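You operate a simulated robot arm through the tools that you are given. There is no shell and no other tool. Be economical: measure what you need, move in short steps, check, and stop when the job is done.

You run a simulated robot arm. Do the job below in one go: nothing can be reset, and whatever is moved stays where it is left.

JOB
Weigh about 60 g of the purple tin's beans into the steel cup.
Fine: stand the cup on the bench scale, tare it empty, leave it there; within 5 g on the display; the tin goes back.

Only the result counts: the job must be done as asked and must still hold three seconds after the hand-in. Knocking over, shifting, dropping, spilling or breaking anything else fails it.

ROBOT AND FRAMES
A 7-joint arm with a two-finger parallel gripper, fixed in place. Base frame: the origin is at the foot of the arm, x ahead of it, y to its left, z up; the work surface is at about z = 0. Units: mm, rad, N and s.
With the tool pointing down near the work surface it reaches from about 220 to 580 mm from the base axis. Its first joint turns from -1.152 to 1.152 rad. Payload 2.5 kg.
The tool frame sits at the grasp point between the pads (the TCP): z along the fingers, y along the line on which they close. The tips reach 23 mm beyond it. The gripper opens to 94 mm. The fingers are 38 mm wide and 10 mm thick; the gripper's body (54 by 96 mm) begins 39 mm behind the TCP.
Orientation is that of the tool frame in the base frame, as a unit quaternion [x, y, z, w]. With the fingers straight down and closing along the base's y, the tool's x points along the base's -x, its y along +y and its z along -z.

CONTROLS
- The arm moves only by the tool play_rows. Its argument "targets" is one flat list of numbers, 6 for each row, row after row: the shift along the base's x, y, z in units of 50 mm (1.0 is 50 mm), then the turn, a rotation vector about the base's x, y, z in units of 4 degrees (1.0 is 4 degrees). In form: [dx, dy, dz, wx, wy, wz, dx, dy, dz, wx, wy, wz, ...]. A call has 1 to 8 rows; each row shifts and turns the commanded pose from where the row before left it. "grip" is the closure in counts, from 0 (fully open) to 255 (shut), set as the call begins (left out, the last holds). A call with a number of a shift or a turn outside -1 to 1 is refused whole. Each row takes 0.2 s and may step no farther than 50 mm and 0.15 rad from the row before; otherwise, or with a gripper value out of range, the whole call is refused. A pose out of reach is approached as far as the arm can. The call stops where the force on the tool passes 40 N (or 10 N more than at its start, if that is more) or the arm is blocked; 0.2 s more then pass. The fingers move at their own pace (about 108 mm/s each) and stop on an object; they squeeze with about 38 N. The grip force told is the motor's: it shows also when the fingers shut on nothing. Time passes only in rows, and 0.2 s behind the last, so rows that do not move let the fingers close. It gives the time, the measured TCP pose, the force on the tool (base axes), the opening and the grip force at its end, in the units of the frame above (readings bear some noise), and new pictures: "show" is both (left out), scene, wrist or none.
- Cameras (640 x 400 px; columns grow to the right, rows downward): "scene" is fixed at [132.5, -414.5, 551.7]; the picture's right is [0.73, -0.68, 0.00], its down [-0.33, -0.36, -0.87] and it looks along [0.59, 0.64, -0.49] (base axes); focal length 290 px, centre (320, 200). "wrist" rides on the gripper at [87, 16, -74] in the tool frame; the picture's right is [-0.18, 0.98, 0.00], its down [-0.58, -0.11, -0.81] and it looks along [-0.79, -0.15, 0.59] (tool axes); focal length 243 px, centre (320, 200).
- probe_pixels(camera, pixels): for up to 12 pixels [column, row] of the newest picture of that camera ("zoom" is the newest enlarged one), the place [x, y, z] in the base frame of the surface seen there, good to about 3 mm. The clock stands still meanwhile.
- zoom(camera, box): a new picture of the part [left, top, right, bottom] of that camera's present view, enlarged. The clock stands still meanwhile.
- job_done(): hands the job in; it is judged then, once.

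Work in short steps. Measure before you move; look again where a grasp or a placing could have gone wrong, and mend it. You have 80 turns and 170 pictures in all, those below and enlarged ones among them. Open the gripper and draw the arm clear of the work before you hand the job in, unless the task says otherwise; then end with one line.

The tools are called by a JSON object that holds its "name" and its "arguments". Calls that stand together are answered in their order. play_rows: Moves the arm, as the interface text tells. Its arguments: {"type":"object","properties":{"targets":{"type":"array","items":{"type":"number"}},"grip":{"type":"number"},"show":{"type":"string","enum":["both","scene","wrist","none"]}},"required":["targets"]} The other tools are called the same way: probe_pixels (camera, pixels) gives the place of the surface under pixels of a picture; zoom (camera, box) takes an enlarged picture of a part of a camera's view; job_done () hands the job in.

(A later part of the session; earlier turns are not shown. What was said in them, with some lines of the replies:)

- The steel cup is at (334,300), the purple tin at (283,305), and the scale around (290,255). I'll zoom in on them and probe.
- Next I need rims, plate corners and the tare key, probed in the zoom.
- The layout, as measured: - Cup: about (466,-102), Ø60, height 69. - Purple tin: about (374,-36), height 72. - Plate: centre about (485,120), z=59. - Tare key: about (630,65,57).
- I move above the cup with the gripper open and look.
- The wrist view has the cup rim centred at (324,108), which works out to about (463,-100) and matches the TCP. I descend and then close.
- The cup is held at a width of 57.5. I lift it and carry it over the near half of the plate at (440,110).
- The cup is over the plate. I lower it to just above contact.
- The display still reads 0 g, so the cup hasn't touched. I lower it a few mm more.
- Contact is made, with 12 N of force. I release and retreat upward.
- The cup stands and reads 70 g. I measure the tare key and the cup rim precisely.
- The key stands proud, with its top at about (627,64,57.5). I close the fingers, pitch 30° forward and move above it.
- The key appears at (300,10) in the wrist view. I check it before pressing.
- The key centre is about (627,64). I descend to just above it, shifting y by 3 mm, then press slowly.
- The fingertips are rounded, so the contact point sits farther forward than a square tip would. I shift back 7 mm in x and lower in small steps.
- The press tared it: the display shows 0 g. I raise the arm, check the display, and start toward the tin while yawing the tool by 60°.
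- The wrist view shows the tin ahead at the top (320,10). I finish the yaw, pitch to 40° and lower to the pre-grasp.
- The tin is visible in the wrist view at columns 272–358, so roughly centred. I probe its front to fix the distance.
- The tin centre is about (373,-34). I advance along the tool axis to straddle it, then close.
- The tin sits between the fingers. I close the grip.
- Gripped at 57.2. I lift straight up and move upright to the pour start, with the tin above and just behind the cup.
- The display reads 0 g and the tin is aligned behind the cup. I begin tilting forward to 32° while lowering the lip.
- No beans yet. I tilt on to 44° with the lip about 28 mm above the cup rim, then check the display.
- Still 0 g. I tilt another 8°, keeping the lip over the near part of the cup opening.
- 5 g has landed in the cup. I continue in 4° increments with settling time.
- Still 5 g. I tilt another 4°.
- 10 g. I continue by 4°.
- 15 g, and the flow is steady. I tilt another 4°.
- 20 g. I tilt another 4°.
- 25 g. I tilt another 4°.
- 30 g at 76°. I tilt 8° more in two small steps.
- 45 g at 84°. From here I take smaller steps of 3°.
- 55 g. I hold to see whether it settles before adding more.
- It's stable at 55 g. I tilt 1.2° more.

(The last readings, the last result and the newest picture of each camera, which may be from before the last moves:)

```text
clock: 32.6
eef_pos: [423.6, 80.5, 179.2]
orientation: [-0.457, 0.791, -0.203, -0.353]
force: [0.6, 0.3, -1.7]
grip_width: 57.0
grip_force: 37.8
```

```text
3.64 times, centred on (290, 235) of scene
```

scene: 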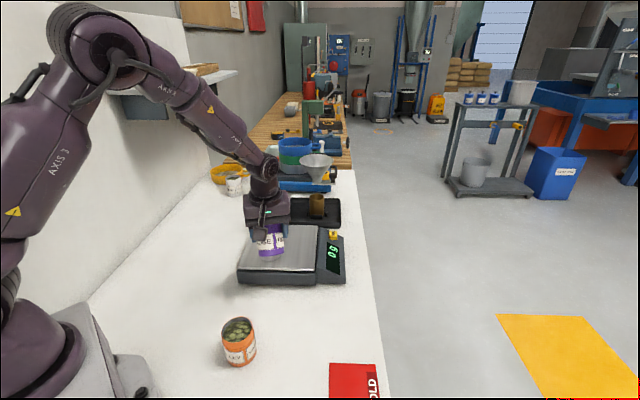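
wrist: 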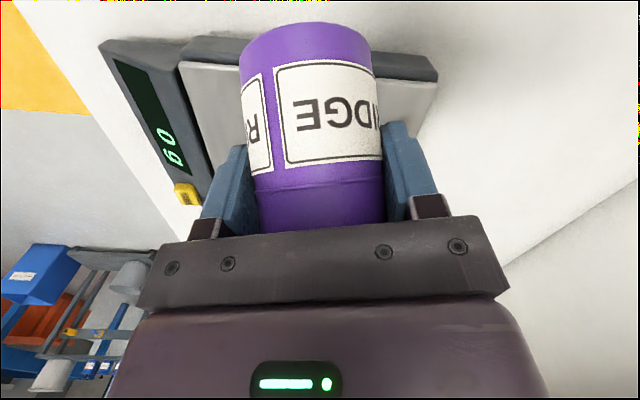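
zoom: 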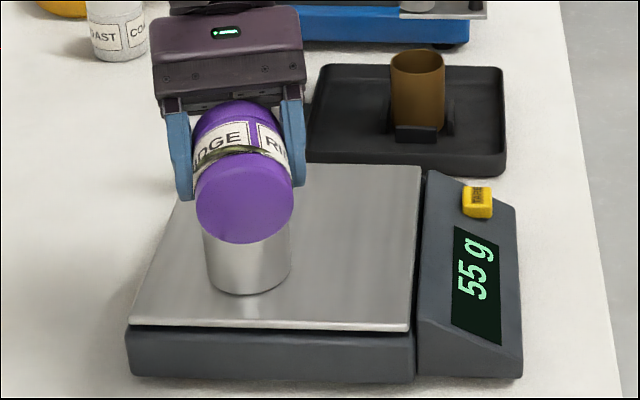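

Still 55 g. I tilt another 1°.

{"name": "play_rows", "arguments": {"targets": [0.004, 0.008, 0.004, -0.22, 0.125, 0, 0, 0, 0, 0, 0, 0, 0, 0, 0, 0, 0, 0], "show": "none"}}

{"name": "zoom", "arguments": {"camera": "scene", "box": [210, 180, 370, 290]}}

```text
clock: 33.4
eef_pos: [424.1, 80.4, 180.1]
orientation: [-0.456, 0.787, -0.209, -0.359]
force: [0.4, -0.7, -1.1]
grip_width: 57.3
grip_force: 37.3
```

```text
3.64 times, centred on (290, 235) of scene
```

zoom: 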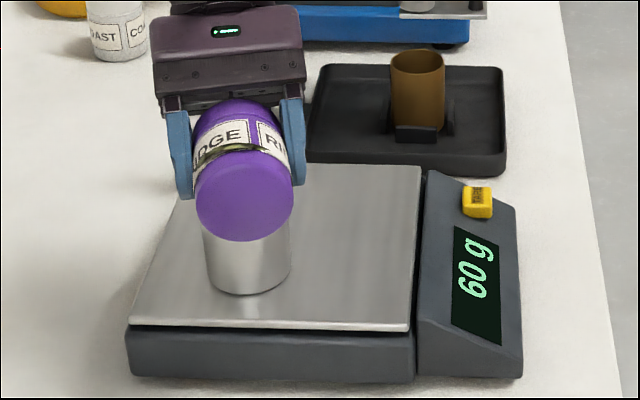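

The display shows 60 g. I tilt the tin back while raising it clear.

{"name": "play_rows", "arguments": {"targets": [0, 0, 0.12, 0.866, -0.5, 0, 0, 0, 0.12, 0.866, -0.5, 0, 0, 0, 0.12, 0.866, -0.5, 0, 0, 0, 0.12, 0.866, -0.5, 0, 0, 0, 0.12, 0.866, -0.5, 0, 0, 0, 0.12, 0.866, -0.5, 0, 0, 0, 0.12, 0.866, -0.5, 0, 0, 0, 0.12, 0.866, -0.5, 0], "show": "none"}}

{"name": "play_rows", "arguments": {"targets": [0, 0, 0.05, 0.866, -0.5, 0, 0, 0, 0.05, 0.866, -0.5, 0, 0, 0, 0.05, 0.866, -0.5, 0, 0, 0, 0.05, 0.866, -0.5, 0, 0, 0, 0, 0.866, -0.5, 0, 0, 0, 0, 0.866, -0.5, 0, 0, 0, 0, 0.866, -0.5, 0, 0, 0, 0, 0.866, -0.5, 0], "show": "scene"}}

{"name": "zoom", "arguments": {"camera": "scene", "box": [210, 180, 370, 290]}}

```text
clock: 35.2
eef_pos: [423.3, 80.7, 227.0]
orientation: [-0.495, 0.856, -0.074, -0.13]
force: [0.0, -1.0, -1.2]
grip_width: 57.2
grip_force: 38.1
```

```text
clock: 37.0
eef_pos: [423.4, 80.1, 238.5]
orientation: [-0.497, 0.858, 0.065, 0.113]
force: [1.6, 0.7, -0.5]
grip_width: 56.9
grip_force: 37.5
```

scene: 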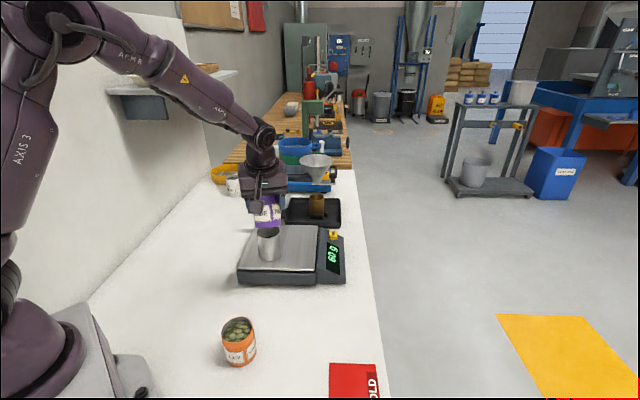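

```text
3.64 times, centred on (290, 235) of scene
```

zoom: 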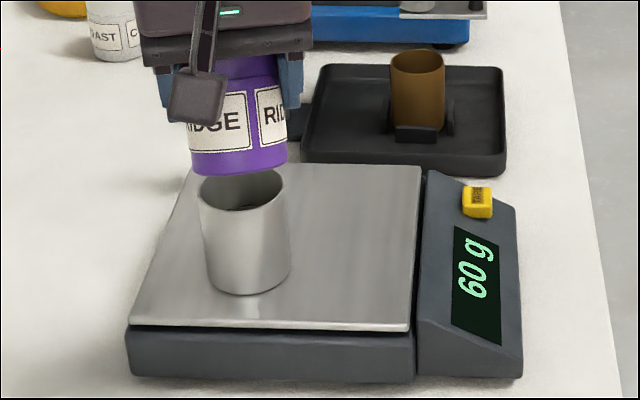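

60 g holds and there are no spills. I finish levelling the tin and move it back over its original spot.

{"name": "play_rows", "arguments": {"targets": [-0.134, -0.3277, 0, 0.78, -0.45, 0, -0.134, -0.3277, 0, 0.78, -0.45, 0, -0.134, -0.3277, 0, 0.78, -0.45, 0, -0.134, -0.3277, 0, 0.78, -0.45, 0, -0.134, -0.3277, 0, 0.78, -0.45, 0, -0.134, -0.3277, 0, 0.78, -0.45, 0, -0.134, -0.3277, 0, 0.78, -0.45, 0, 0, 0, 0, 0, 0, 0], "show": "both"}}

```text
clock: 38.8
eef_pos: [375.9, -34.9, 236.9]
orientation: [-0.469, 0.814, 0.171, 0.297]
force: [0.1, 1.0, -0.9]
grip_width: 56.6
grip_force: 37.7
```

scene: 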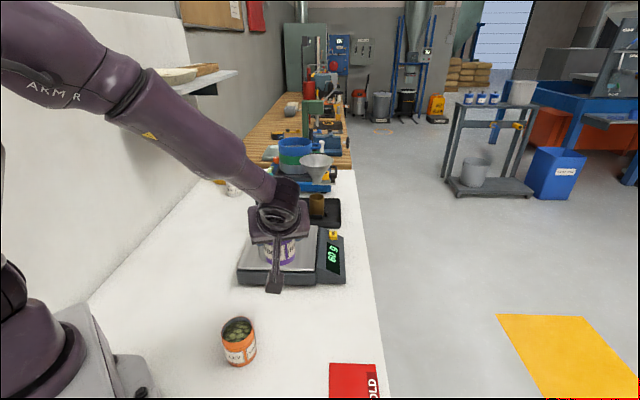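
wrist: 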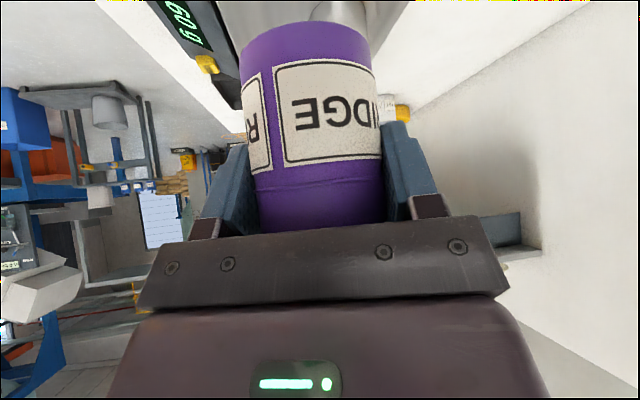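

The tin is level and over its spot. I lower it to about 6 mm above the surface, then check.

{"name": "play_rows", "arguments": {"targets": [0, 0, -0.8, 0, 0, 0, 0, 0, -0.8, 0, 0, 0, 0, 0, -0.8, 0, 0, 0, 0, 0, -0.7, 0, 0, 0, 0, 0, -0.46, 0, 0, 0, 0, 0, 0, 0, 0, 0], "show": "both"}}

```text
clock: 40.2
eef_pos: [378.1, -35.8, 59.7]
orientation: [-0.47, 0.814, 0.171, 0.296]
force: [-0.9, -0.5, -1.0]
grip_width: 56.9
grip_force: 38.0
```

scene: 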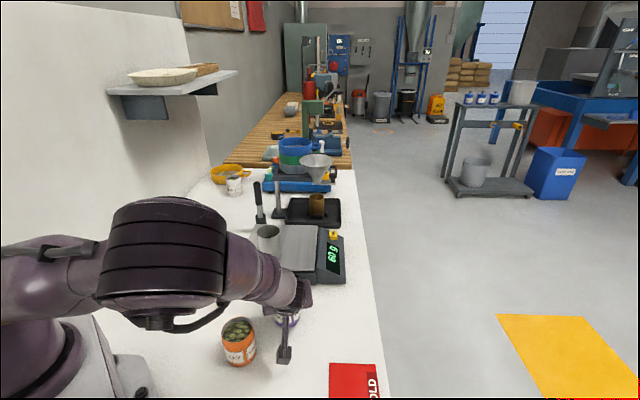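
wrist: 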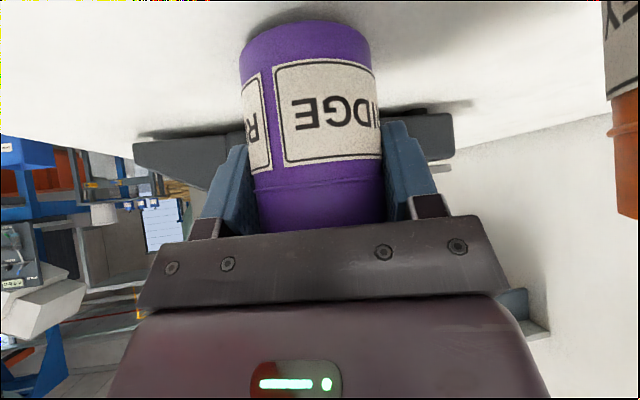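

I correct by about 4 mm in y and −1.5 mm in x toward the original spot, and lower gently.

{"name": "play_rows", "arguments": {"targets": [-0.03, 0.07, 0, 0, 0, 0, 0, 0, -0.04, 0, 0, 0, 0, 0, -0.03, 0, 0, 0, 0, 0, 0, 0, 0, 0], "show": "none"}}

```text
clock: 41.2
eef_pos: [376.0, -29.3, 56.9]
orientation: [-0.47, 0.814, 0.171, 0.297]
force: [-1.3, 0.8, -0.8]
grip_width: 56.9
grip_force: 37.9
```

No contact yet, so I take small steps down.

{"name": "play_rows", "arguments": {"targets": [0, -0.02, -0.03, 0, 0, 0, 0, 0, -0.02, 0, 0, 0, 0, 0, 0, 0, 0, 0], "show": "none"}}

```text
clock: 42.0
eef_pos: [377.0, -31.0, 55.0]
orientation: [-0.471, 0.813, 0.173, 0.297]
force: [-6.3, 2.2, 26.6]
grip_width: 56.7
grip_force: 38.1
```

There's firm contact at 26 N. I relax up 1 mm and release.

{"name": "play_rows", "arguments": {"targets": [0, 0, 0.02, 0, 0, 0, 0, 0, 0, 0, 0, 0], "show": "none"}}

{"name": "play_rows", "arguments": {"targets": [0, 0, 0, 0, 0, 0, 0, 0, 0, 0, 0, 0, 0, 0, 0, 0, 0, 0], "grip": 0, "show": "wrist"}}

```text
clock: 42.6
eef_pos: [376.7, -31.4, 54.7]
orientation: [-0.47, 0.814, 0.17, 0.297]
force: [1.4, 3.9, 9.9]
grip_width: 57.2
grip_force: 38.3
```

```text
clock: 43.4
eef_pos: [376.5, -31.5, 54.2]
orientation: [-0.47, 0.813, 0.172, 0.296]
force: [-0.3, -0.3, 0.0]
grip_width: 93.9
grip_force: 0.1
```

wrist: 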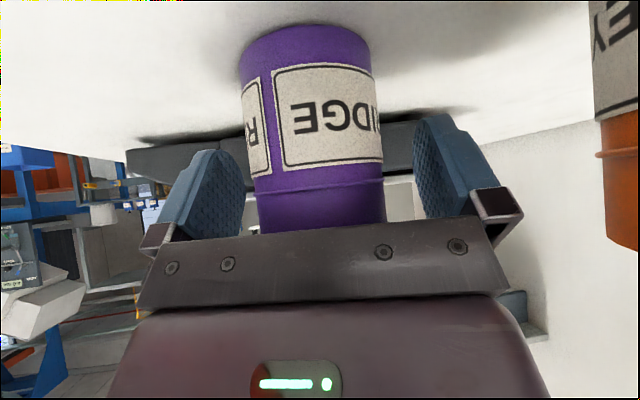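

Released, and the tin stands upright. I back out along the tool axis and then go up.

{"name": "play_rows", "arguments": {"targets": [-0.19, -0.33, 0.453, 0, 0, 0, -0.19, -0.33, 0.453, 0, 0, 0, -0.19, -0.33, 0.453, 0, 0, 0, 0, 0, 0.8, 0, 0, 0, 0, 0, 0.8, 0, 0, 0, 0, 0, 0.8, 0, 0, 0, -0.5, -0.8, 0.5, 0, 0, 0, -0.5, -0.8, 0.5, 0, 0, 0], "show": "scene"}}

{"name": "zoom", "arguments": {"camera": "scene", "box": [200, 170, 392, 370]}}

```text
refused: row 7 steps farther than a row can; nothing moved
```

```text
2.00 times, centred on (296, 270) of scene
```

zoom: 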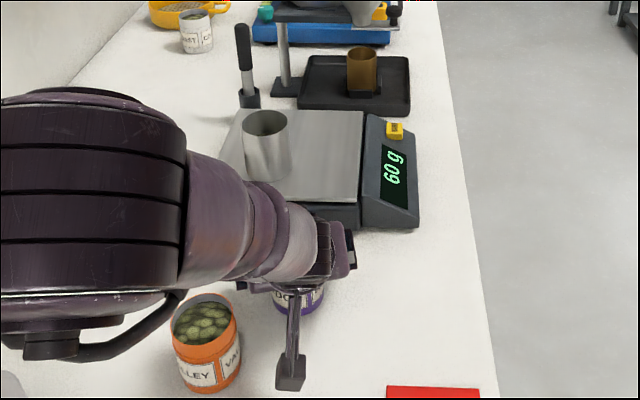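

The call was refused because one row stepped too far. I resend it with smaller steps.

{"name": "play_rows", "arguments": {"targets": [-0.19, -0.33, 0.453, 0, 0, 0, -0.19, -0.33, 0.453, 0, 0, 0, -0.19, -0.33, 0.453, 0, 0, 0, 0, 0, 0.8, 0, 0, 0, 0, 0, 0.8, 0, 0, 0, 0, 0, 0.8, 0, 0, 0, 0, 0, 0.8, 0, 0, 0, 0, 0, 0.6, 0, 0, 0], "show": "scene"}}

{"name": "zoom", "arguments": {"camera": "scene", "box": [200, 170, 392, 370]}}

```text
clock: 45.2
eef_pos: [348.1, -80.7, 313.7]
orientation: [-0.47, 0.814, 0.171, 0.297]
force: [-0.5, 0.0, 0.4]
grip_width: 94.0
grip_force: 0.1
```

scene: 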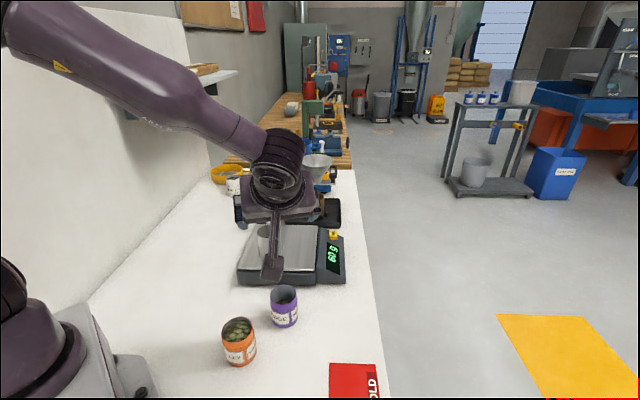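

```text
2.00 times, centred on (296, 270) of scene
```

zoom: 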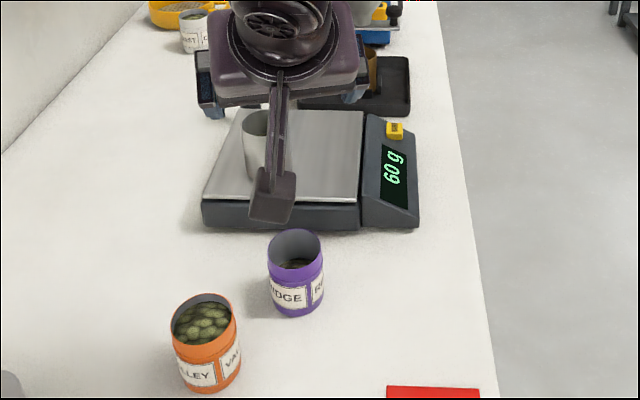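

The tin is back at its original pixels, standing upright. The cup is on the scale reading 60 g, nothing has spilled, and the arm is clear, so I hand in.

{"name": "job_done", "arguments": {}}

```text
The job is handed in.
```

The steel cup stands on the bench scale, tared empty, with 60 g of the purple tin's beans showing on the display; the tin is back in its place and I saw no spills.
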